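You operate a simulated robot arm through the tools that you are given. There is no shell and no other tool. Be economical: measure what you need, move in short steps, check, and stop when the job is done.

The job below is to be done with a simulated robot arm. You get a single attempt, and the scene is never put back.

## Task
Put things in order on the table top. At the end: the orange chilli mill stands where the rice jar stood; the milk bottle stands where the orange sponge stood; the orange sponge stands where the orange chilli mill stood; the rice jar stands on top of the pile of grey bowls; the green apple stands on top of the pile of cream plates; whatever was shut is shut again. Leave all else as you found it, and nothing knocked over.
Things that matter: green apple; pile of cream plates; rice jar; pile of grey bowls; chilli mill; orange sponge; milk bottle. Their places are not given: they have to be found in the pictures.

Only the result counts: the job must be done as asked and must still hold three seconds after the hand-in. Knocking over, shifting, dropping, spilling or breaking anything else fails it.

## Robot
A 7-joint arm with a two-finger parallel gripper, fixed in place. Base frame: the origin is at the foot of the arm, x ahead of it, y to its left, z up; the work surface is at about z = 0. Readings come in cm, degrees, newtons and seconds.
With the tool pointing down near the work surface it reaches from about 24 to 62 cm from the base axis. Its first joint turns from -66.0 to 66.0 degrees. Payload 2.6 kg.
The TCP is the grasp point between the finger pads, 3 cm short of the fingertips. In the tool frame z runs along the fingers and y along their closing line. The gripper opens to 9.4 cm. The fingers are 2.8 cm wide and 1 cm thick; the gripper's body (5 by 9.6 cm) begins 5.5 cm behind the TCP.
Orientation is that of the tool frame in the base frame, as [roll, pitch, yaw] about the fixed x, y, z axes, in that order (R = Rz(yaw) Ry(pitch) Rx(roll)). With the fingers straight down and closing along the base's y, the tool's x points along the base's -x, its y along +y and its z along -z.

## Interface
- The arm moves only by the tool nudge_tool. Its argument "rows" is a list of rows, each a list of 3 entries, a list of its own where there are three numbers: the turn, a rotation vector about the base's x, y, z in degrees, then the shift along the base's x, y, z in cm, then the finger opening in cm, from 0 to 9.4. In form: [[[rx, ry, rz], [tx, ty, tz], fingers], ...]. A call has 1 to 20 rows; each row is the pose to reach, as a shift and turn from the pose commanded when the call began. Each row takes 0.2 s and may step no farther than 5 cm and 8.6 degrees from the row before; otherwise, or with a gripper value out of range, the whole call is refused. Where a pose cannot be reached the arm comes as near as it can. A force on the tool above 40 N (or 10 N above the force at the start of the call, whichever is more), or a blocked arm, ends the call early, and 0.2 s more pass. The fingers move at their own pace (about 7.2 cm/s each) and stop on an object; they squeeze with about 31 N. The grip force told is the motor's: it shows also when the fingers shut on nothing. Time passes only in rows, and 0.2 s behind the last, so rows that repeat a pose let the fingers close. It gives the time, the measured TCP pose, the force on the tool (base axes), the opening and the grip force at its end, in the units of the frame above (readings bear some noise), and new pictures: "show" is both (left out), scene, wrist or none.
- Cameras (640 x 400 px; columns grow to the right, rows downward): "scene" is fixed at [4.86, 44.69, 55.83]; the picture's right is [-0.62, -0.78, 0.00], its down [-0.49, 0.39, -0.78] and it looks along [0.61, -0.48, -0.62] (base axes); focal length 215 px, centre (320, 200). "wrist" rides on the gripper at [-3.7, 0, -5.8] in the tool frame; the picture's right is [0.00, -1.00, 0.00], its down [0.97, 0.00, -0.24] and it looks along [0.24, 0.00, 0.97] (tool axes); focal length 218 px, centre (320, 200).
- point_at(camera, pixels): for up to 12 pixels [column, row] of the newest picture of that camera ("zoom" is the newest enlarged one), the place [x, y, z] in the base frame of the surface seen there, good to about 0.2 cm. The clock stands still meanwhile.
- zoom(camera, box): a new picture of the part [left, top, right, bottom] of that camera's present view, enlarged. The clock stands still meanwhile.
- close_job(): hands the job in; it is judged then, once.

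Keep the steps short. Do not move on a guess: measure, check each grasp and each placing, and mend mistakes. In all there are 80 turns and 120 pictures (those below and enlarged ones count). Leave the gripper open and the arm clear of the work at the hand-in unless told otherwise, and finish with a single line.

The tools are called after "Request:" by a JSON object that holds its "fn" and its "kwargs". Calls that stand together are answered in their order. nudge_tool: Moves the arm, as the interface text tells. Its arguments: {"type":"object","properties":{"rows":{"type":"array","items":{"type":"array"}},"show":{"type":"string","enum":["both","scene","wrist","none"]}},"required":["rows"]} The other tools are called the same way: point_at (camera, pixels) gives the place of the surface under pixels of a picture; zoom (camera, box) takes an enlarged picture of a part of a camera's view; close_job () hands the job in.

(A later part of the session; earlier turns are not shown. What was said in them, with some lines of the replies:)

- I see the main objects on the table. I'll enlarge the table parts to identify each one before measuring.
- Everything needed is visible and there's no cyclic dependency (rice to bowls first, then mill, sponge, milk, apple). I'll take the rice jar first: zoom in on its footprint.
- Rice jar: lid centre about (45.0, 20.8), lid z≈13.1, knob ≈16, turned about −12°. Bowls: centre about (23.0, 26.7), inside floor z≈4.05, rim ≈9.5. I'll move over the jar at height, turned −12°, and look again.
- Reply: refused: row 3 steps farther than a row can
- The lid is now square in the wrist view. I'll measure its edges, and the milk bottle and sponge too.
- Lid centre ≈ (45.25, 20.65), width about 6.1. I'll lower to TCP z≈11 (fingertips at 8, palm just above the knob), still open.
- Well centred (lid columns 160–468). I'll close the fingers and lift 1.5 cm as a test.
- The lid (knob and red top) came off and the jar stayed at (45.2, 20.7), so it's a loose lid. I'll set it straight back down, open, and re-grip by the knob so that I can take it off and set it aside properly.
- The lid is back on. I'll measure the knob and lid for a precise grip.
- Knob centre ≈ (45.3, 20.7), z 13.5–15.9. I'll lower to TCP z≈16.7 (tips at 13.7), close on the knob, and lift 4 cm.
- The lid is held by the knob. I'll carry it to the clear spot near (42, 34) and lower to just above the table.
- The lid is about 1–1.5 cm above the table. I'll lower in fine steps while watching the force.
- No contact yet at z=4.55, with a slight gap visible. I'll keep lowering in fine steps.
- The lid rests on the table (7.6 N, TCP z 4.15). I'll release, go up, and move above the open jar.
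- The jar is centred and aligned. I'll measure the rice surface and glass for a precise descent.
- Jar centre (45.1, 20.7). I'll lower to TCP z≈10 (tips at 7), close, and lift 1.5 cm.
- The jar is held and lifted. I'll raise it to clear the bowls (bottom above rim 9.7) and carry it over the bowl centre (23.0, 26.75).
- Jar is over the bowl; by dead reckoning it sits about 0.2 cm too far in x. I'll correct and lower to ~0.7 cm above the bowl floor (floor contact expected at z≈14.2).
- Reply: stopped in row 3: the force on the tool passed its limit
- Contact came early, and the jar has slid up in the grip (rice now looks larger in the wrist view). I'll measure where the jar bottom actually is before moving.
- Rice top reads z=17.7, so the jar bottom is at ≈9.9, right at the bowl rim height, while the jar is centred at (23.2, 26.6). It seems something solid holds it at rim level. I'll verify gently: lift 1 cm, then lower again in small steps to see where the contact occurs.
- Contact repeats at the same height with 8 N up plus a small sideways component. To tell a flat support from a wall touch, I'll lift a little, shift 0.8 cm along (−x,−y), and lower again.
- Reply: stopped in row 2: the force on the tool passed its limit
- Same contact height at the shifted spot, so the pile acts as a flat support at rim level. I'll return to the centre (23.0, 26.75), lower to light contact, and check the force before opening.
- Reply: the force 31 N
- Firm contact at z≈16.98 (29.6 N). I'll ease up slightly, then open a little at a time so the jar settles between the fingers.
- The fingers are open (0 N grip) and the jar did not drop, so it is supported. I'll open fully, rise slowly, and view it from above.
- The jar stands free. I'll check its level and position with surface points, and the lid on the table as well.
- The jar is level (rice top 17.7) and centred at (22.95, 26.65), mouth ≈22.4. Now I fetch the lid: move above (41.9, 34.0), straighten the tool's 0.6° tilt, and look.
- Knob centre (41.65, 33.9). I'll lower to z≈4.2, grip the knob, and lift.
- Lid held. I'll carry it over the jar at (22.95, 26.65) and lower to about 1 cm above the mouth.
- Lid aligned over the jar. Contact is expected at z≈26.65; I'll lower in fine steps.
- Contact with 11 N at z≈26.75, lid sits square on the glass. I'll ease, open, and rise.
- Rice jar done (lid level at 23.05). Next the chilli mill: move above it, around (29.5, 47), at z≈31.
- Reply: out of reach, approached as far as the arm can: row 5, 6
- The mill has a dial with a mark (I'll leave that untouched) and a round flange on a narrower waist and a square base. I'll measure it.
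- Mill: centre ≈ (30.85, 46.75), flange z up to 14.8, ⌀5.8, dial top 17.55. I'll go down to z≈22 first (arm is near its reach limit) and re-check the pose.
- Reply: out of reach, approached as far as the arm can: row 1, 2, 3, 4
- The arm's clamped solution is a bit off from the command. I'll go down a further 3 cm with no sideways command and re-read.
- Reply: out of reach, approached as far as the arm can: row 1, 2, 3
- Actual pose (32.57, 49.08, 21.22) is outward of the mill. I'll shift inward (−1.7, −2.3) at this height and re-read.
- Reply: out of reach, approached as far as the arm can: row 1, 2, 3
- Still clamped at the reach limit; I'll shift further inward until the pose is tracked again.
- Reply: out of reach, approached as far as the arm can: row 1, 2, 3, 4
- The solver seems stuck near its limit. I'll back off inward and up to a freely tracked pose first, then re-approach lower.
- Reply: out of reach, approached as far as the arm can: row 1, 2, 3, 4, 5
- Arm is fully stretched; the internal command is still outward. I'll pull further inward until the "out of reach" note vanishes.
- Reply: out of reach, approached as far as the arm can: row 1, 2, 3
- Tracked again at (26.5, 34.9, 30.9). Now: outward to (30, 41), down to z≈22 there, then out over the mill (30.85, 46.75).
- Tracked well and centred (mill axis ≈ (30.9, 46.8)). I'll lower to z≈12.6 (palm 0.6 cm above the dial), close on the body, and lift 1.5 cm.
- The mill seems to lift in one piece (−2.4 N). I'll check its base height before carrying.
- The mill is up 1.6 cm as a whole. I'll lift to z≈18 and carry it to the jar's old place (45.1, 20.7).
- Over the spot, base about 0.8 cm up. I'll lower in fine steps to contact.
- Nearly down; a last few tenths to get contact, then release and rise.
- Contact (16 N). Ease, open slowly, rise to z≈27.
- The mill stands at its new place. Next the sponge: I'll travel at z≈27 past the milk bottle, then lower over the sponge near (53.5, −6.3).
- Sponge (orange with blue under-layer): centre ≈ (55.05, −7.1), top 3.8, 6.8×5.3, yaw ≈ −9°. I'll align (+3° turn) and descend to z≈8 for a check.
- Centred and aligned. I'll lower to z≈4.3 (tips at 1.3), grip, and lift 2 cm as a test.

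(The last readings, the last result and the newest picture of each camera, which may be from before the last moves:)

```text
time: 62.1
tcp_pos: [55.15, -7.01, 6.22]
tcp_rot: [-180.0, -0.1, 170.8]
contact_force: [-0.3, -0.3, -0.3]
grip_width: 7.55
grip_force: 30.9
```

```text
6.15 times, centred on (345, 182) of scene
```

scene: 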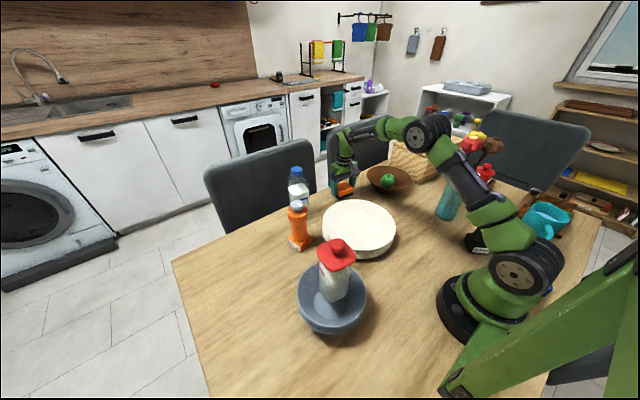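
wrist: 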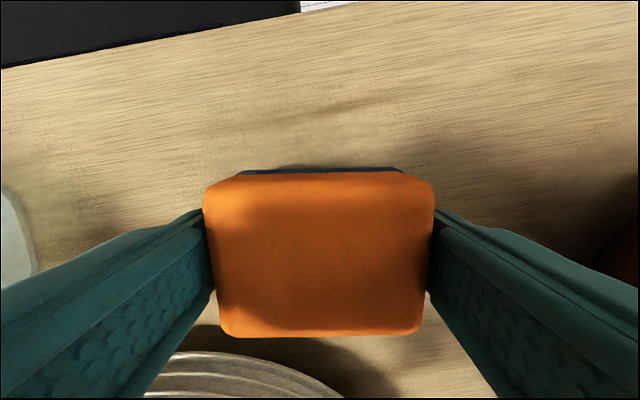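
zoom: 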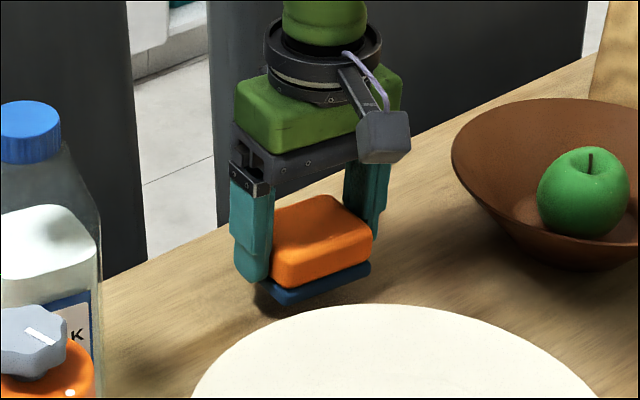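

The sponge with its blue pad lifts as one. I'll carry it at z≈23 above the plates and past the mill to the mill's old place (30.9, 46.85), stopping above the table.

Request:
{"fn": "nudge_tool", "kwargs": {"rows": [[[0, 0, 0], [0, 0, 4], 5.5], [[0, 0, 0], [-2, 0, 8.4], 5.5], [[0, 0, 0], [-5, 1, 12], 5.5], [[0, 0, 0], [-8, 3, 15], 5.5], [[0, 0, 0], [-11.8, 5, 17.2], 5.5], [[0, 0, 0], [-12.5, 9.8, 17.5], 5.5], [[0, 0, 0], [-13, 14.7, 17.5], 5.5], [[0, 0, 0], [-13.5, 19.6, 17.5], 5.5], [[0, 0, 0], [-14, 24.5, 17.5], 5.5], [[0, 0, 0], [-14.5, 29.4, 17.5], 5.5], [[0, 0, 0], [-15, 34.3, 17.5], 5.5], [[0, 0, 0], [-16.5, 38.9, 17], 5.5], [[0, 0, 0], [-19, 42.9, 16], 5.5], [[0, 0, 0], [-21.3, 46.9, 15], 5.5], [[0, 0, 0], [-23, 50.4, 12], 5.5], [[0, 0, 0], [-24.15, 53.9, 9], 5.5], [[0, 0, 0], [-24.15, 53.9, 5], 5.5], [[0, 0, 0], [-24.15, 53.9, 1], 5.5], [[0, 0, 0], [-24.15, 53.9, 1], 5.5]]}}

Request:
{"fn": "zoom", "kwargs": {"camera": "scene", "box": [180, 250, 290, 370]}}

```text
time: 66.1
tcp_pos: [30.76, 46.81, 7.26]
tcp_rot: [180.0, 0.0, 170.8]
contact_force: [0.2, -0.5, -0.2]
grip_width: 7.53
grip_force: 30.9
```

scene: 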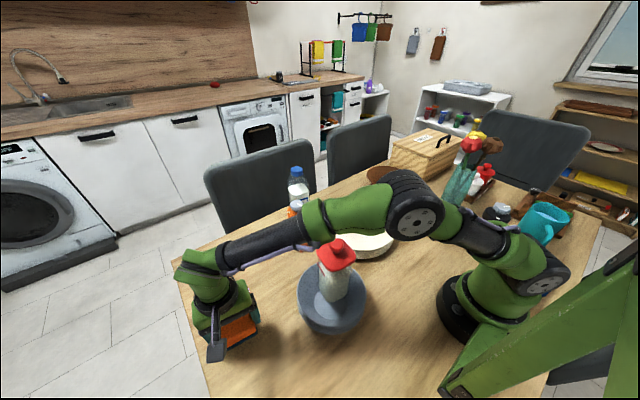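
wrist: 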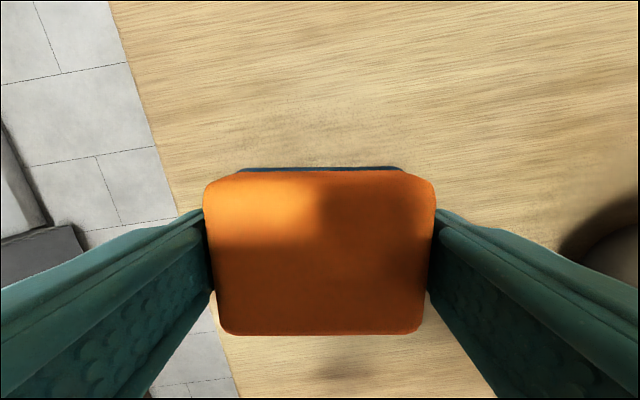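

```text
3.33 times, centred on (235, 310) of scene
```

zoom: 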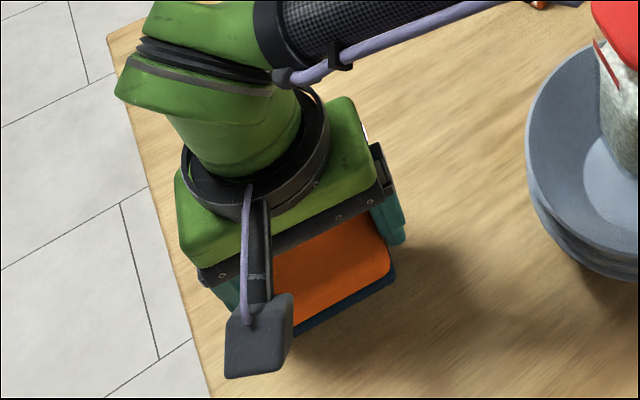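

Above the spot, held well and within the table edge (y≈51). I'll lower to contact at about z=4.3.

Request:
{"fn": "nudge_tool", "kwargs": {"rows": [[[0, 0, 0], [0, 0, -1.5], 5.5], [[0, 0, 0], [0, 0, -2.4], 5.5], [[0, 0, 0], [0, 0, -2.75], 5.5], [[0, 0, 0], [0, 0, -2.9], 5.5], [[0, 0, 0], [0, 0, -2.9], 5.5]], "show": "none"}}

```text
time: 67.3
tcp_pos: [30.92, 46.88, 4.41]
tcp_rot: [180.0, -0.1, 171.0]
contact_force: [-0.8, -0.1, -0.3]
grip_width: 7.55
grip_force: 30.6
```

Request:
{"fn": "nudge_tool", "kwargs": {"rows": [[[0, 0, 0], [0, 0, -0.1], 5.5], [[0, 0, 0], [0, 0, -0.2], 5.5], [[0, 0, 0], [0, 0, -0.2], 5.5]], "show": "none"}}

```text
time: 68.1
tcp_pos: [30.77, 46.86, 4.2]
tcp_rot: [179.9, 0.0, 170.9]
contact_force: [0.9, 0.6, 0.7]
grip_width: 7.51
grip_force: 30.7
```

About touching (z 4.2). One more 0.1 cm, then open and rise to z≈19.

Request:
{"fn": "nudge_tool", "kwargs": {"rows": [[[0, 0, 0], [0, 0, -0.1], 5.5], [[0, 0, 0], [0, 0, -0.1], 7.6], [[0, 0, 0], [0, 0, -0.1], 9.4], [[0, 0, 0], [0, 0, -0.1], 9.4], [[0, 0, 0], [0, 0, 2], 9.4], [[0, 0, 0], [0, 0, 6], 9.4], [[0, 0, 0], [0, 0, 11], 9.4], [[0, 0, 0], [0, 0, 15], 9.4]]}}

Request:
{"fn": "point_at", "kwargs": {"camera": "wrist", "pixels": [[300, 190], [345, 190], [320, 175], [320, 210]]}}

```text
time: 69.9
tcp_pos: [30.95, 46.87, 19.1]
tcp_rot: [-179.9, -0.1, 170.9]
contact_force: [-0.2, -1.1, 0.3]
grip_width: 9.38
grip_force: 0.0
```

scene: 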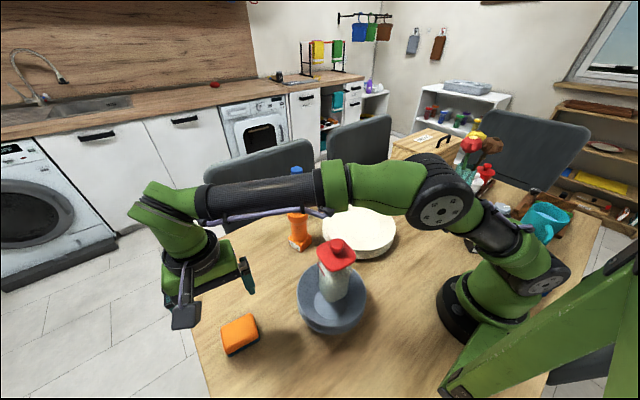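
wrist: 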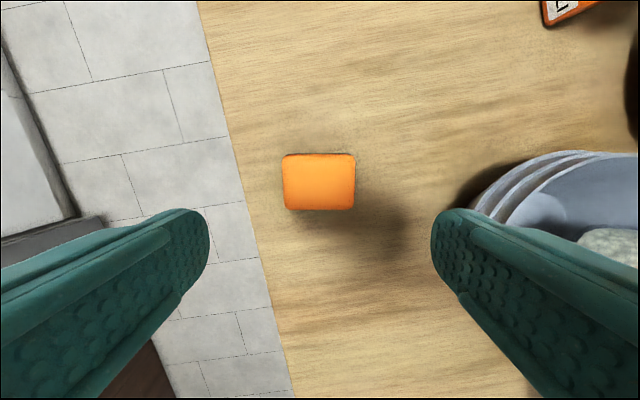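

```text
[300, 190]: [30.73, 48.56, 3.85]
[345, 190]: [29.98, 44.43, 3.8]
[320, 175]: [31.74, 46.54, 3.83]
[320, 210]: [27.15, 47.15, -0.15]
```

Sponge placed at (30.8, 46.8). Now the milk bottle: I'll move inward and up, then to a viewing pose at about (47, 14, 28).

Request:
{"fn": "nudge_tool", "kwargs": {"rows": [[[0, 0, 0], [0.5, -3.5, 3], 9.4], [[0, 0, 0], [2.5, -7, 5.5], 9.4], [[0, 0, 0], [5, -10.5, 8], 9.4], [[0, 0, 0], [7.5, -14.5, 9], 9.4], [[0, 0, 0], [9.7, -18.7, 9], 9.4], [[0, 0, 0], [12, -23, 9], 9.4], [[0, 0, 0], [14, -27.3, 9], 9.4], [[0, 0, 0], [15.5, -31.5, 9], 9.4], [[0, 0, 0], [16, -33, 9], 9.4], [[0, 0, 0], [16, -33, 9], 9.4]]}}

Request:
{"fn": "zoom", "kwargs": {"camera": "wrist", "box": [220, 0, 420, 150]}}

Request:
{"fn": "zoom", "kwargs": {"camera": "scene", "box": [260, 150, 340, 240]}}

```text
time: 72.1
tcp_pos: [47.12, 13.84, 28.06]
tcp_rot: [180.0, 0.0, 170.8]
contact_force: [0.0, -0.6, 0.7]
grip_width: 9.4
grip_force: 0.1
```

scene: 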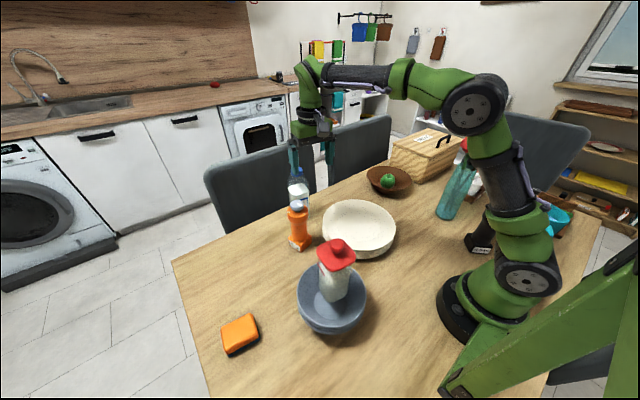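
wrist: 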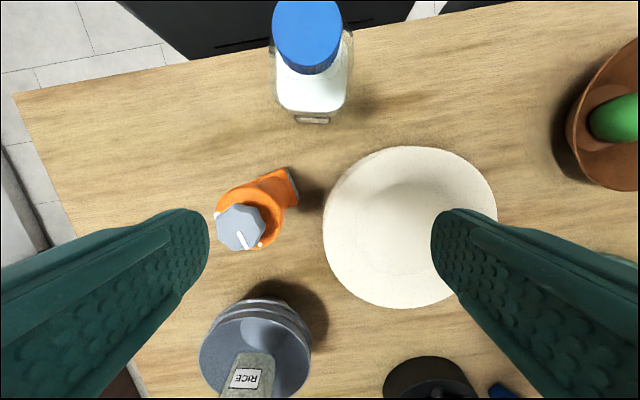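

```text
2.67 times, centred on (320, 75) of wrist
```

zoom: 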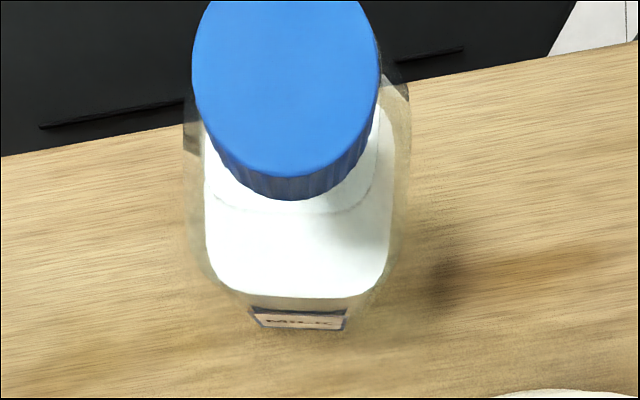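

```text
4.44 times, centred on (300, 195) of scene
```

zoom: 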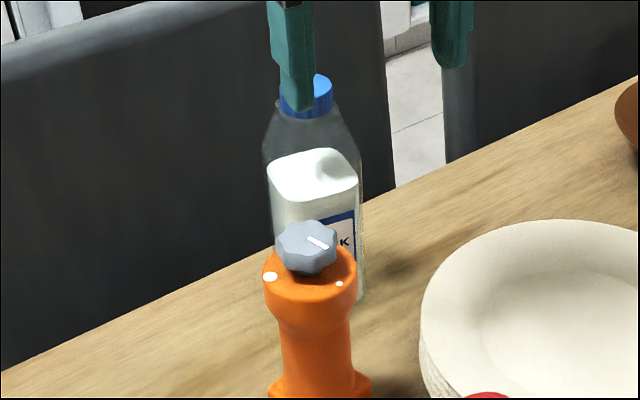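

Request:
{"fn": "point_at", "kwargs": {"camera": "wrist", "pixels": [[306, 20], [280, 20], [337, 20], [306, 45], [306, 8], [306, 95], [286, 95], [338, 95], [312, 116], [278, 60], [348, 60], [306, 70]]}}

Request:
{"fn": "point_at", "kwargs": {"camera": "zoom", "pixels": [[325, 100], [270, 150], [358, 150], [310, 180], [270, 185], [355, 185], [350, 290], [362, 240], [290, 130], [340, 115]]}}

```text
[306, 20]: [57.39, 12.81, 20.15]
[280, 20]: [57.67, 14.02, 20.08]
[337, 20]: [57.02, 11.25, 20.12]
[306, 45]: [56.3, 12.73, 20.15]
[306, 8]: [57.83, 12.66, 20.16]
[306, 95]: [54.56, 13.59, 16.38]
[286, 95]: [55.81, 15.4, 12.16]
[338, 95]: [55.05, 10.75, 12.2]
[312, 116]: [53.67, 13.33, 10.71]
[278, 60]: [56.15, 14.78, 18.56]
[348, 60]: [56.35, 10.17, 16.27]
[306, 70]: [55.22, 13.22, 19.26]
```

```text
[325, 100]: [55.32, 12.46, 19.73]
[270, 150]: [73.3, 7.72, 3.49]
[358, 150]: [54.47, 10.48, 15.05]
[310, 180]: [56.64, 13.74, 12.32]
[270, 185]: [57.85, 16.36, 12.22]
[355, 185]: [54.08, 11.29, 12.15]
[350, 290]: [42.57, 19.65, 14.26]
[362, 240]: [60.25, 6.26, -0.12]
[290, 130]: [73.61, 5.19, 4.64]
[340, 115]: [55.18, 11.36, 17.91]
```

Milk bottle: axis ≈ (57.2, 12.8), cap top 20.15, full width (~7) below z≈13. Plan: slide out at z≈20 with the fingers straddling, check centring, then go down to z≈14.8 (palm just above the cap). First to above the bottle.

Request:
{"fn": "nudge_tool", "kwargs": {"rows": [[[0, 0, -2], [1.5, -0.4, -3], 9.4], [[0, 0, -4], [3, -0.8, -6], 9.4], [[0, 0, -4], [4.5, -1, -8], 9.4], [[0, 0, -4], [7, -1, -8], 9.4], [[0, 0, -4], [9, -1, -8], 9.4], [[0, 0, -4], [10, -1, -8], 9.4], [[0, 0, -4], [10, -1, -8], 9.4]]}}

Request:
{"fn": "zoom", "kwargs": {"camera": "scene", "box": [260, 130, 340, 240]}}

```text
time: 73.7
tcp_pos: [56.91, 12.99, 20.26]
tcp_rot: [-180.0, 0.0, 166.9]
contact_force: [0.2, -0.1, -0.4]
grip_width: 9.36
grip_force: 0.0
```

scene: 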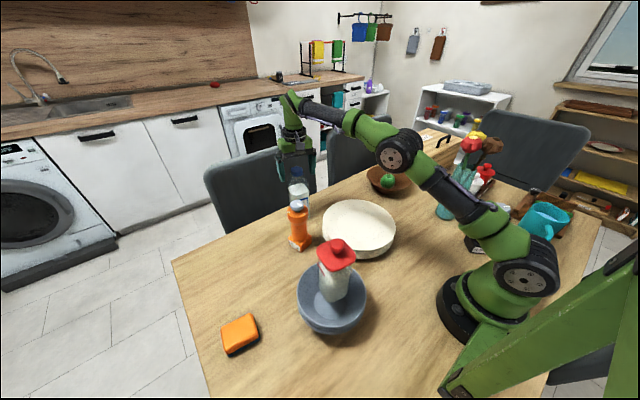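
wrist: 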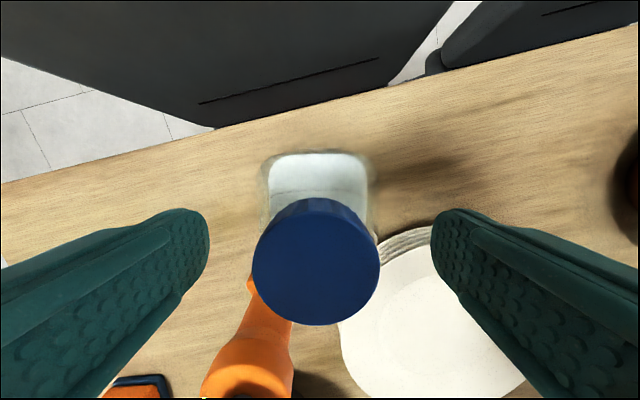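

```text
3.64 times, centred on (300, 185) of scene
```

zoom: 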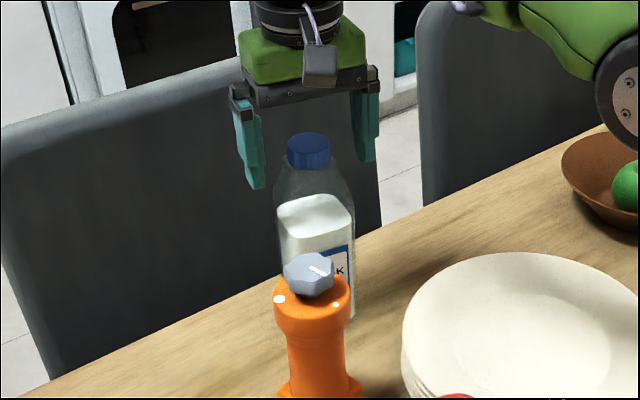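

Request:
{"fn": "point_at", "kwargs": {"camera": "wrist", "pixels": [[256, 265], [376, 265], [316, 212], [316, 320], [316, 265], [268, 165], [366, 165], [318, 155], [318, 185], [366, 200], [265, 200]]}}

Request:
{"fn": "zoom", "kwargs": {"camera": "wrist", "box": [230, 130, 410, 260]}}

```text
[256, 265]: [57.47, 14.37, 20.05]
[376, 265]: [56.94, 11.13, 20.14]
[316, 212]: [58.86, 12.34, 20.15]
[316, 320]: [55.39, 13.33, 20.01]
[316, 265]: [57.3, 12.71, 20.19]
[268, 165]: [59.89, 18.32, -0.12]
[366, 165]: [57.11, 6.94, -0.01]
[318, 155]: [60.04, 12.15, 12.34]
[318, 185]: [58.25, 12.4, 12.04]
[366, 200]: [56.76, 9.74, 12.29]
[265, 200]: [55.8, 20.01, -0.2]
```

```text
3.08 times, centred on (320, 195) of wrist
```

zoom: 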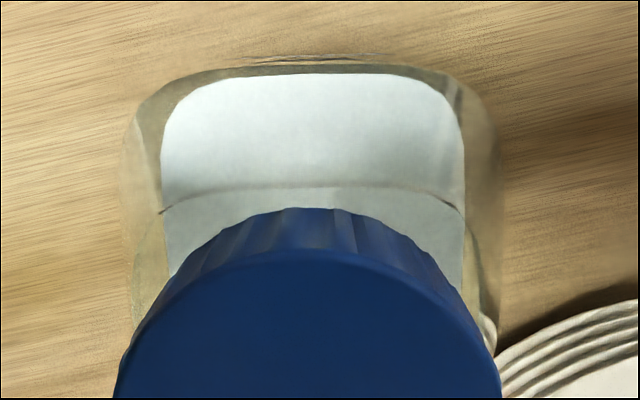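

Aligned; axis (57.15, 12.8). I'll shift (+0.2, −0.15), descend to z≈14.8, and inspect before closing.

Request:
{"fn": "nudge_tool", "kwargs": {"rows": [[[0, 0, 0], [0.2, -0.15, -1.5], 9.4], [[0, 0, 0], [0.2, -0.15, -3.2], 9.4], [[0, 0, 0], [0.2, -0.15, -4.6], 9.4], [[0, 0, 0], [0.2, -0.15, -5.3], 9.4], [[0, 0, 0], [0.2, -0.15, -5.3], 9.4]]}}

Request:
{"fn": "zoom", "kwargs": {"camera": "scene", "box": [260, 150, 340, 240]}}

```text
time: 74.9
tcp_pos: [57.01, 12.69, 14.81]
tcp_rot: [-180.0, 0.0, 167.0]
contact_force: [0.3, -0.4, -0.5]
grip_width: 9.41
grip_force: 0.1
```

scene: 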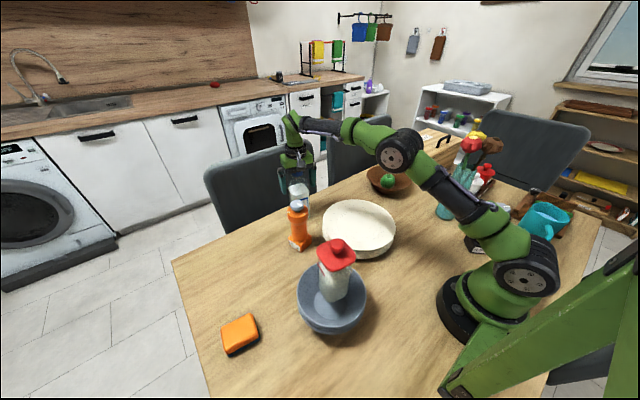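
wrist: 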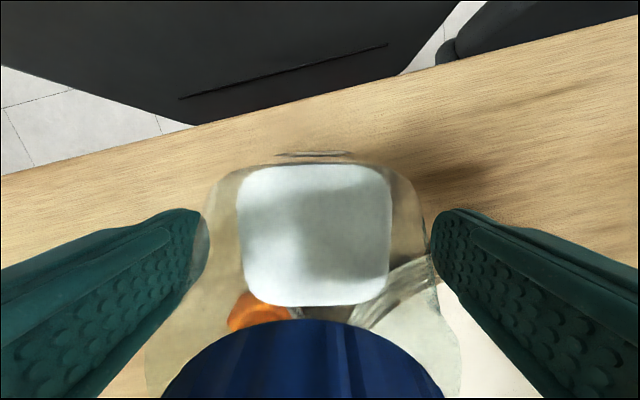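

```text
4.44 times, centred on (300, 195) of scene
```

zoom: 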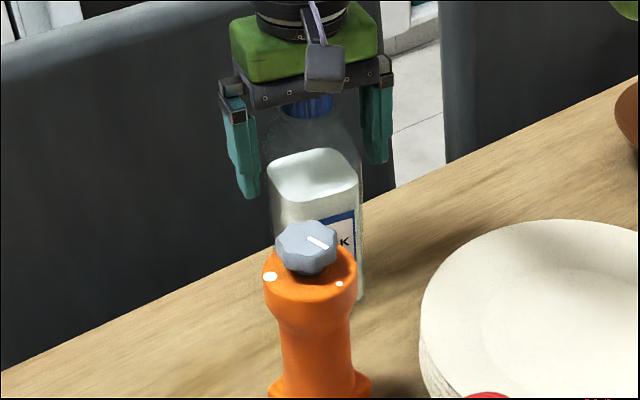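

Straddling with a margin on both sides. I'll close and lift 1 cm gently.

Request:
{"fn": "nudge_tool", "kwargs": {"rows": [[[0, 0, 0], [0, 0, 0], 8], [[0, 0, 0], [0, 0, 0], 6.5], [[0, 0, 0], [0, 0, 0], 5], [[0, 0, 0], [0, 0, 0], 5], [[0, 0, 0], [0, 0, 0], 5], [[0, 0, 0], [0, 0, 0.3], 5], [[0, 0, 0], [0, 0, 0.6], 5], [[0, 0, 0], [0, 0, 1], 5], [[0, 0, 0], [0, 0, 1], 5]]}}

Request:
{"fn": "zoom", "kwargs": {"camera": "scene", "box": [260, 150, 340, 240]}}

```text
time: 76.9
tcp_pos: [57.19, 12.72, 15.9]
tcp_rot: [-180.0, -0.1, 166.9]
contact_force: [-0.9, 0.6, -8.3]
grip_width: 6.79
grip_force: 30.8
```

scene: 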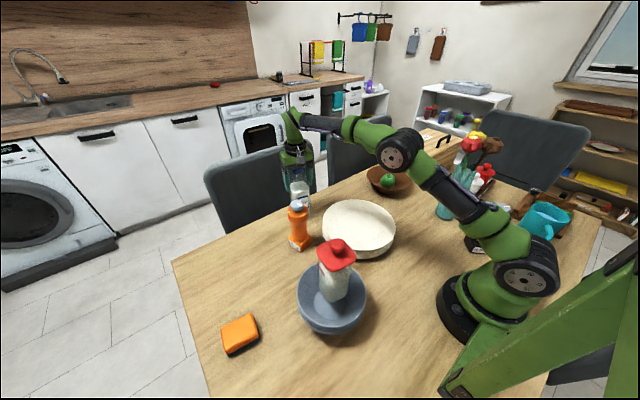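
wrist: 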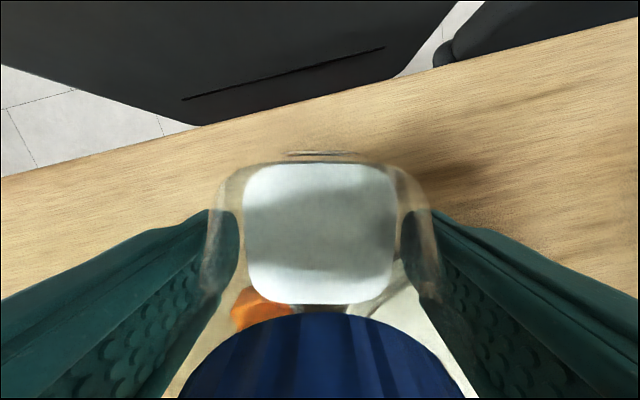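

```text
4.44 times, centred on (300, 195) of scene
```

zoom: 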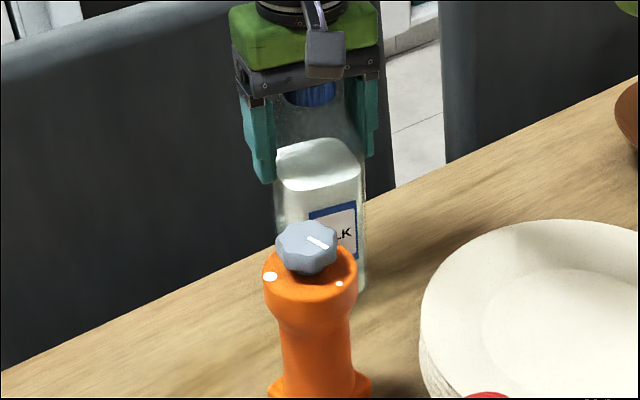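

Bottle lifted (8.3 N load). I'll carry it smoothly at about +1.7 cm to the sponge's old place (55.05, −7.1).

Request:
{"fn": "nudge_tool", "kwargs": {"rows": [[[0, 0, 0], [0, 0, 0.4], 5], [[0, 0, 0], [-0.1, -1, 0.8], 5], [[0, 0, 0], [-0.3, -3, 0.8], 5], [[0, 0, 0], [-0.6, -5.5, 0.8], 5], [[0, 0, 0], [-0.9, -8, 0.8], 5], [[0, 0, 0], [-1.1, -10.5, 0.8], 5], [[0, 0, 0], [-1.4, -13, 0.8], 5], [[0, 0, 0], [-1.7, -15.5, 0.8], 5], [[0, 0, 0], [-1.9, -17.8, 0.8], 5], [[0, 0, 0], [-2.05, -19.2, 0.8], 5], [[0, 0, 0], [-2.05, -19.8, 0.8], 5], [[0, 0, 0], [-2.05, -19.8, 0.2], 5], [[0, 0, 0], [-2.05, -19.8, 0.2], 5]]}}

Request:
{"fn": "zoom", "kwargs": {"camera": "scene", "box": [310, 130, 380, 220]}}

```text
time: 79.7
tcp_pos: [55.13, -7.23, 16.01]
tcp_rot: [180.0, 0.0, 166.9]
contact_force: [0.1, 0.0, -7.0]
grip_width: 6.76
grip_force: 30.7
```

scene: 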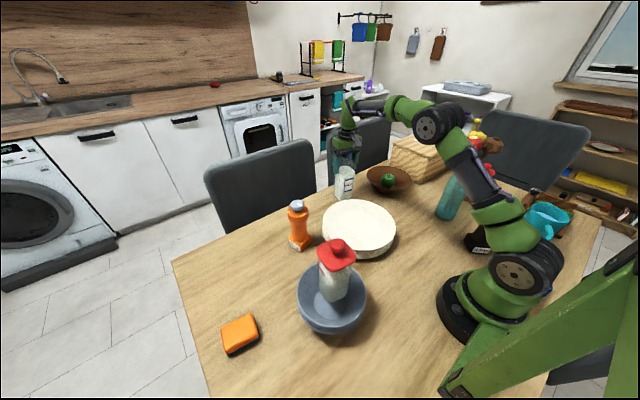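
wrist: 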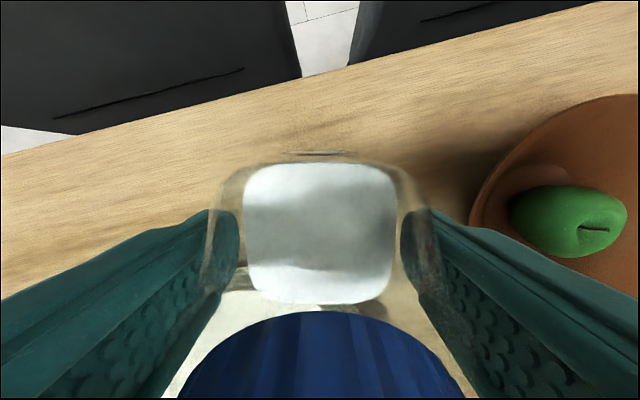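

```text
4.44 times, centred on (345, 175) of scene
```

zoom: 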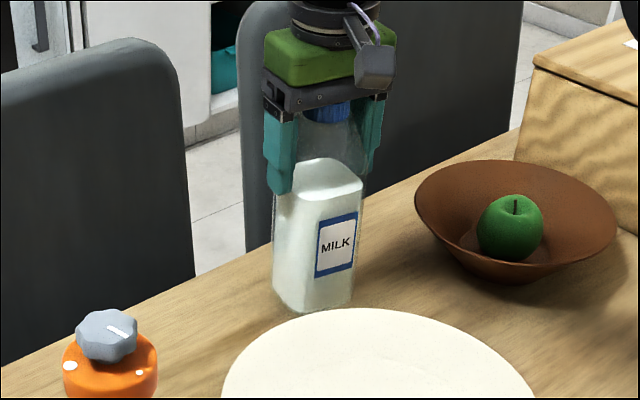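

Bottle is upright over the place, about 1.1 cm up. Lower gently to contact (TCP ≈14.85).

Request:
{"fn": "nudge_tool", "kwargs": {"rows": [[[0, 0, 0], [0, 0, -0.5], 5], [[0, 0, 0], [0, 0, -0.85], 5], [[0, 0, 0], [0, 0, -1.0], 5], [[0, 0, 0], [0, 0, -1.15], 5], [[0, 0, 0], [0, 0, -1.2], 5], [[0, 0, 0], [0, 0, -1.2], 5]], "show": "none"}}

```text
time: 81.1
tcp_pos: [55.14, -7.07, 15.07]
tcp_rot: [-180.0, 0.0, 166.8]
contact_force: [-4.5, -0.3, 8.3]
grip_width: 6.78
grip_force: 30.9
```

Contact (8 N up instead of 7 N load). I'll ease, open slowly, and rise vertically above the cap.

Request:
{"fn": "nudge_tool", "kwargs": {"rows": [[[0, 0, 0], [0, 0, 0.05], 5], [[0, 0, 0], [0, 0, 0.05], 6.8], [[0, 0, 0], [0, 0, 0.05], 7.6], [[0, 0, 0], [0, 0, 0.05], 9.4], [[0, 0, 0], [0, 0, 0.05], 9.4], [[0, 0, 0], [0, 0, 2], 9.4], [[0, 0, 0], [0, 0, 5], 9.4], [[0, 0, 0], [0, 0, 9], 9.4], [[0, 0, 0], [-2, 0, 11], 9.4], [[0, 0, 0], [-5, 0, 12], 9.4]]}}

Request:
{"fn": "zoom", "kwargs": {"camera": "scene", "box": [300, 130, 430, 240]}}

Request:
{"fn": "point_at", "kwargs": {"camera": "scene", "pixels": [[388, 180], [380, 182], [396, 182], [388, 174], [388, 187], [371, 170], [410, 180], [358, 226], [340, 222], [375, 230], [372, 195]]}}

```text
time: 83.3
tcp_pos: [50.08, -7.1, 26.87]
tcp_rot: [-179.9, 0.0, 166.9]
contact_force: [-0.2, 0.7, 0.6]
grip_width: 9.42
grip_force: 0.2
```

scene: 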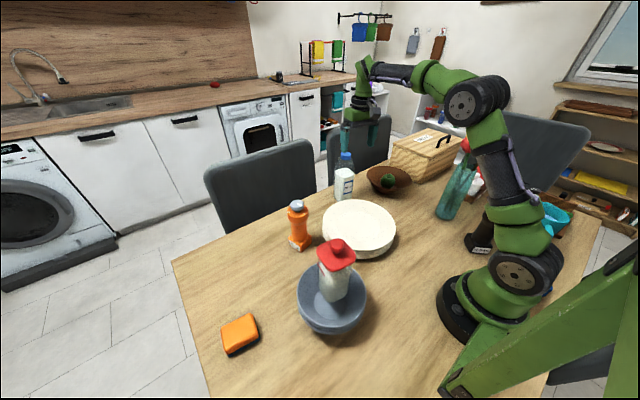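
wrist: 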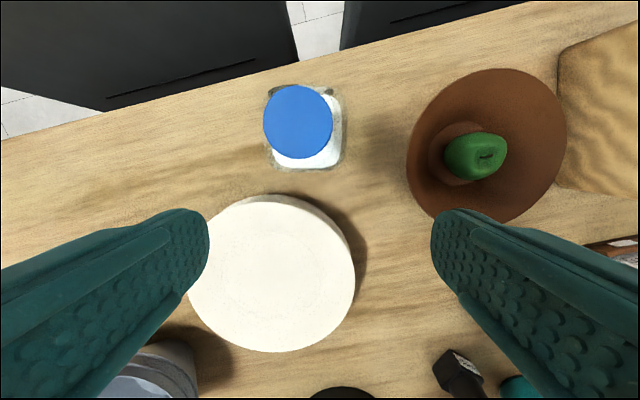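

```text
3.64 times, centred on (365, 185) of scene
```

zoom: 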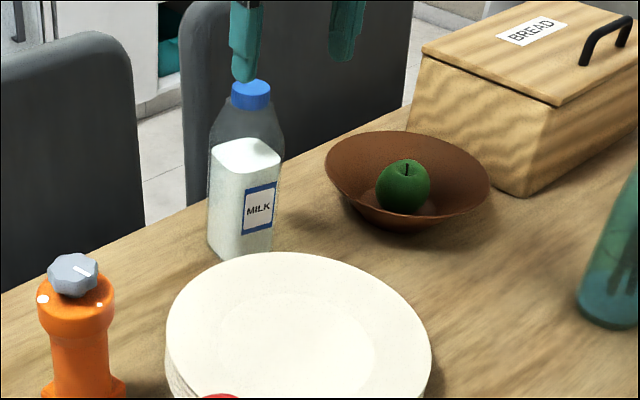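

```text
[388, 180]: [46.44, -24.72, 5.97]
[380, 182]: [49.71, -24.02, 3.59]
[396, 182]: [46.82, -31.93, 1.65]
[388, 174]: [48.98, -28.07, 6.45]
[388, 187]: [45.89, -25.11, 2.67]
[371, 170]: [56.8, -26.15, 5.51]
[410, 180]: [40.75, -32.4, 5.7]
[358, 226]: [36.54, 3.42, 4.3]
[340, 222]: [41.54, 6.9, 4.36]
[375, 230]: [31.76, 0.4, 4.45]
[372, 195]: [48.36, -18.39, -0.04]
```

Milk stands at its new place. Last: the apple in the brown bowl near (48, −26). Move above it to look.

Request:
{"fn": "nudge_tool", "kwargs": {"rows": [[[0, 0, 0], [-0.6, -4.5, 0], 9.4], [[0, 0, 0], [-1.2, -9, -0.5], 9.4], [[0, 0, 0], [-1.8, -13.5, -1.5], 9.4], [[0, 0, 0], [-2.2, -17, -4], 8.5], [[0, 0, 0], [-2.5, -19, -7], 8.5], [[0, 0, 0], [-2.5, -19, -7], 8.5]]}}

Request:
{"fn": "zoom", "kwargs": {"camera": "wrist", "box": [220, 90, 420, 260]}}

```text
time: 84.7
tcp_pos: [47.65, -26.08, 19.93]
tcp_rot: [-180.0, 0.1, 166.9]
contact_force: [0.4, 0.8, 0.4]
grip_width: 8.53
grip_force: 0.0
```

scene: 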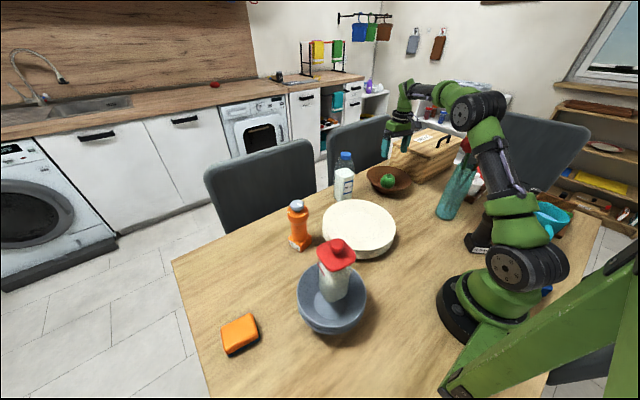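
wrist: 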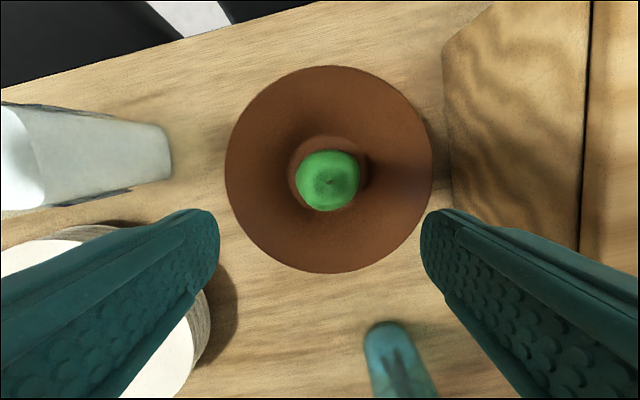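

```text
2.35 times, centred on (320, 175) of wrist
```

zoom: 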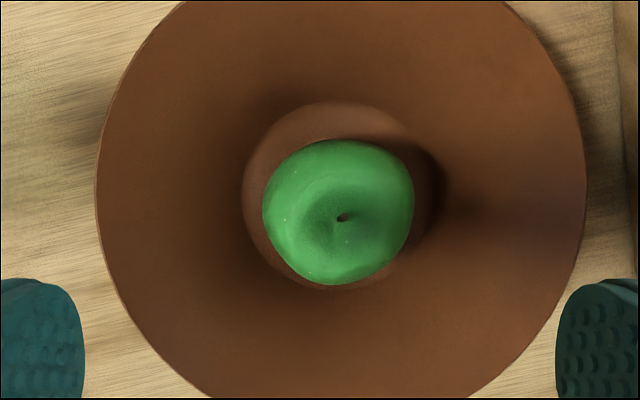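

Request:
{"fn": "point_at", "kwargs": {"camera": "wrist", "pixels": [[299, 180], [356, 180], [327, 153], [327, 207], [327, 180], [280, 180], [375, 180], [265, 185], [390, 185], [330, 230], [228, 175], [430, 175]]}}

```text
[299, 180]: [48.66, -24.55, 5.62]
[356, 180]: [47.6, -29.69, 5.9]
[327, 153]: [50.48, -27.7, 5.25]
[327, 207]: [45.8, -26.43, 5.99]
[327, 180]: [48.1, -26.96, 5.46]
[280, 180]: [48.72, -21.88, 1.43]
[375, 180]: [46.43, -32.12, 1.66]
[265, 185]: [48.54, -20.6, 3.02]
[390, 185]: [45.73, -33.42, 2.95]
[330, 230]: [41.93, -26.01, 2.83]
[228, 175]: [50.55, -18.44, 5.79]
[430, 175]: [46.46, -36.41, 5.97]
```

Apple centre ≈ (48.15, −27.1), equator z≈3.7, ⌀≈5.3; bowl wall leaves radius ≥5.5 at z=2. I'll narrow to 7.4 and descend to z≈9 above it for a check.

Request:
{"fn": "nudge_tool", "kwargs": {"rows": [[[0, 0, 0], [0.5, -1, -3], 7.4], [[0, 0, 0], [0.5, -1, -7], 7.4], [[0, 0, 0], [0.5, -1, -10.5], 7.4], [[0, 0, 0], [0.5, -1, -10.5], 7.4]], "show": "wrist"}}

Request:
{"fn": "point_at", "kwargs": {"camera": "wrist", "pixels": [[320, 230], [290, 230], [350, 230], [320, 200], [320, 260], [320, 180]]}}

```text
time: 85.7
tcp_pos: [47.95, -27.05, 9.22]
tcp_rot: [-179.9, 0.0, 166.9]
contact_force: [0.8, 0.0, -0.9]
grip_width: 7.39
grip_force: 0.0
```

wrist: 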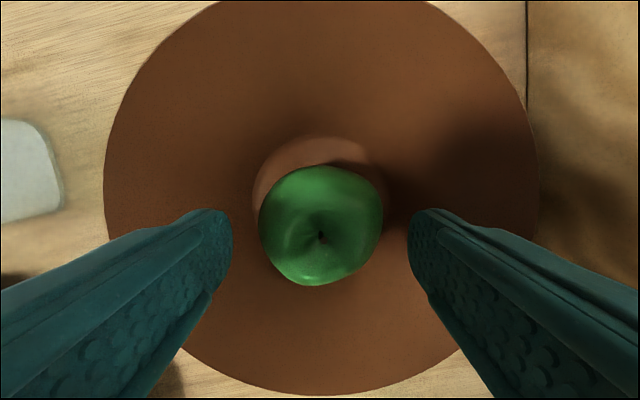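

```text
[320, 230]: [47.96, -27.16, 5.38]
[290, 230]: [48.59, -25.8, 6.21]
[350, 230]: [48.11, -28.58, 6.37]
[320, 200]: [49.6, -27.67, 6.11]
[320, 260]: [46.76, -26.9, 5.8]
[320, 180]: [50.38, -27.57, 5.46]
```

Centred. Descend to z≈4.8, close on the apple, lift 2 cm.

Request:
{"fn": "nudge_tool", "kwargs": {"rows": [[[0, 0, 0], [0.15, -0.1, -2.2], 7.4], [[0, 0, 0], [0.15, -0.1, -3.7], 7.4], [[0, 0, 0], [0.15, -0.1, -4.4], 7.4], [[0, 0, 0], [0.15, -0.1, -4.4], 5.5], [[0, 0, 0], [0.15, -0.1, -4.4], 4], [[0, 0, 0], [0.15, -0.1, -4.4], 4], [[0, 0, 0], [0.15, -0.1, -4.4], 4], [[0, 0, 0], [0.15, -0.1, -3.7], 4], [[0, 0, 0], [0.15, -0.1, -2.4], 4], [[0, 0, 0], [0.15, -0.1, -2.4], 4]]}}

Request:
{"fn": "zoom", "kwargs": {"camera": "scene", "box": [340, 120, 450, 220]}}

```text
time: 87.9
tcp_pos: [48.27, -27.14, 6.88]
tcp_rot: [180.0, 0.0, 166.8]
contact_force: [-0.1, 0.4, -0.6]
grip_width: 6.1
grip_force: 31.2
```

scene: 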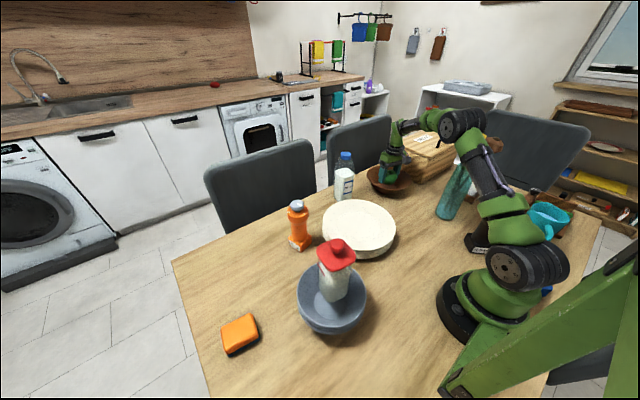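

```text
refused: no pictures are left
```

Pictures are used up, but readings and point_at on the latest scene picture remain. Grip width 6.1 shows the apple is held. I'll measure the plate rim and the apple area in the latest scene picture.

Request:
{"fn": "point_at", "kwargs": {"camera": "scene", "pixels": [[325, 222], [394, 234], [345, 203], [365, 248], [360, 226], [350, 226], [370, 226], [388, 188], [384, 184], [391, 186], [380, 176], [400, 184]]}}

```text
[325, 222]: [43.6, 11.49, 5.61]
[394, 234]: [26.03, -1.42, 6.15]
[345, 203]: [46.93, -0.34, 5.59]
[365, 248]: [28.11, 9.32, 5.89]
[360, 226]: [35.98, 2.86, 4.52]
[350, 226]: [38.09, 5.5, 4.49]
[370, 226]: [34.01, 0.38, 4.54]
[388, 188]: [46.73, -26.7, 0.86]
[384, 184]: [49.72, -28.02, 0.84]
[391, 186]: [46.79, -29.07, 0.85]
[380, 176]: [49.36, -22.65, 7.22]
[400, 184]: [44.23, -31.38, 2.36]
```

The bowl floor is now visible where the apple was, so the apple is held. Plates: centre ≈ (36.2, 3.1), inner floor 4.5, rim 5.9. I'll lift to z≈20, carry to over the plates, and lower to z≈11.

Request:
{"fn": "nudge_tool", "kwargs": {"rows": [[[0, 0, 0], [0, 0, 4], 4], [[0, 0, 0], [0, 0, 8.5], 4], [[0, 0, 0], [0, 0, 13], 4], [[0, 0, 0], [-1.7, 4.3, 13], 4], [[0, 0, 0], [-3.4, 8.6, 13], 4], [[0, 0, 0], [-5.1, 12.9, 13], 4], [[0, 0, 0], [-6.8, 17.2, 13], 4], [[0, 0, 0], [-8.5, 21.5, 13], 4], [[0, 0, 0], [-10.2, 25.8, 13], 4], [[0, 0, 0], [-12.05, 30.3, 13], 4], [[0, 0, 0], [-12.05, 30.3, 9], 4], [[0, 0, 0], [-12.05, 30.3, 6], 4], [[0, 0, 0], [-12.05, 30.3, 4.2], 4], [[0, 0, 0], [-12.05, 30.3, 4.2], 4]], "show": "none"}}

```text
time: 90.9
tcp_pos: [36.07, 3.14, 11.17]
tcp_rot: [180.0, 0.0, 166.9]
contact_force: [-0.6, 0.3, -1.1]
grip_width: 6.09
grip_force: 30.4
no pictures are left
```

Still held (6.09). I'll lower in small steps, looking for contact (expected between z 9.9 and 8.4).

Request:
{"fn": "nudge_tool", "kwargs": {"rows": [[[0, 0, 0], [0, 0, -0.3], 4], [[0, 0, 0], [0, 0, -0.6], 4], [[0, 0, 0], [0, 0, -0.8], 4], [[0, 0, 0], [0, 0, -1.0], 4], [[0, 0, 0], [0, 0, -1.1], 4], [[0, 0, 0], [0, 0, -1.1], 4]], "show": "none"}}

Request:
{"fn": "point_at", "kwargs": {"camera": "scene", "pixels": [[360, 226], [358, 215], [388, 188], [358, 200]]}}

```text
time: 92.3
tcp_pos: [36.21, 3.2, 10.08]
tcp_rot: [-180.0, 0.1, 166.9]
contact_force: [-2.5, 1.0, 9.0]
grip_width: 6.05
grip_force: 31.0
no pictures are left
```

```text
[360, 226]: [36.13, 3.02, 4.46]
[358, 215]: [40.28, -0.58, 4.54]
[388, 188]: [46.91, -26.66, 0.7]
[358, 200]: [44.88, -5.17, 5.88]
```

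Contact with 9 N at z≈10.08, apple bottom ≈6, i.e. plate rim level — same behaviour as the bowls. I'll ease slightly, then open in small steps with the fingers still around it.

Request:
{"fn": "nudge_tool", "kwargs": {"rows": [[[0, 0, 0], [0, 0, 0.05], 4], [[0, 0, 0], [0, 0, 0.08], 5.9], [[0, 0, 0], [0, 0, 0.08], 6.1], [[0, 0, 0], [0, 0, 0.08], 6.2], [[0, 0, 0], [0, 0, 0.08], 6.4], [[0, 0, 0], [0, 0, 0.08], 6.8], [[0, 0, 0], [0, 0, 0.08], 6.8], [[0, 0, 0], [0, 0, 0.08], 7.4], [[0, 0, 0], [0, 0, 0.08], 7.4], [[0, 0, 0], [0, 0, 0.08], 7.4], [[0, 0, 0], [0, 0, 0.08], 7.4], [[0, 0, 0], [0, 0, 0.08], 7.4]], "show": "none"}}

```text
time: 94.9
tcp_pos: [36.25, 3.0, 10.26]
tcp_rot: [179.9, -0.1, 166.9]
contact_force: [-0.1, -0.1, 0.7]
grip_width: 7.38
grip_force: 0.0
no pictures are left
```

Released. To verify the apple is still standing there, I'll touch it lightly by closing (should stop near 6.1) and open again slowly.

Request:
{"fn": "nudge_tool", "kwargs": {"rows": [[[0, 0, 0], [0, 0, 0], 6.6], [[0, 0, 0], [0, 0, 0], 6.2], [[0, 0, 0], [0, 0, 0], 5.9], [[0, 0, 0], [0, 0, 0], 5.9]], "show": "none"}}

```text
time: 95.9
tcp_pos: [36.12, 3.14, 10.1]
tcp_rot: [-180.0, 0.1, 167.0]
contact_force: [0.9, -0.8, 0.3]
grip_width: 6.03
grip_force: 31.4
no pictures are left
```

The apple is there (stopped at 6.03). Open again in small steps, wait, then rise straight up and retreat.

Request:
{"fn": "nudge_tool", "kwargs": {"rows": [[[0, 0, 0], [0, 0, 0], 6.1], [[0, 0, 0], [0, 0, 0], 6.2], [[0, 0, 0], [0, 0, 0], 6.4], [[0, 0, 0], [0, 0, 0], 6.8], [[0, 0, 0], [0, 0, 0], 7.6], [[0, 0, 0], [0, 0, 0], 8.6], [[0, 0, 0], [0, 0, 0], 9.4], [[0, 0, 0], [0, 0, 0], 9.4], [[0, 0, 0], [0, 0, 1], 9.4], [[0, 0, 0], [0, 0, 3.5], 9.4], [[0, 0, 0], [0, 0, 7], 9.4], [[0, 0, 0], [0, 0, 11], 9.4], [[0, 0, 0], [0, 0, 15], 9.4], [[0, 0, 0], [0, 0, 19], 9.4], [[0, 0, 0], [0, 0, 23], 9.4], [[0, 0, 0], [0, 0, 23], 9.4], [[0, 0, 0], [0, 0, 23], 9.4], [[0, 0, 0], [0, 0, 23], 9.4]], "show": "none"}}

Request:
{"fn": "point_at", "kwargs": {"camera": "wrist", "pixels": [[320, 180], [320, 190], [320, 170]]}}

```text
time: 99.7
tcp_pos: [36.14, 2.91, 33.18]
tcp_rot: [179.9, 0.0, 166.9]
contact_force: [0.2, -0.3, 1.3]
grip_width: 9.4
grip_force: 0.0
no pictures are left
```

```text
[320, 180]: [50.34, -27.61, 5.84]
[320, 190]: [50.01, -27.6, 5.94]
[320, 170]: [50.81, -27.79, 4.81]
```

The arm is clear at z≈33 with the gripper open. The apple stayed put through 1.4 s unheld before I re-checked it, so I'm handing in.

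Request:
{"fn": "close_job", "kwargs": {}}

```text
The job is handed in.
```

I handed in with all five things at their new places and the rice jar's lid back on. The pictures ran out before the apple was set down, so I checked that placing only by force and grip readings.
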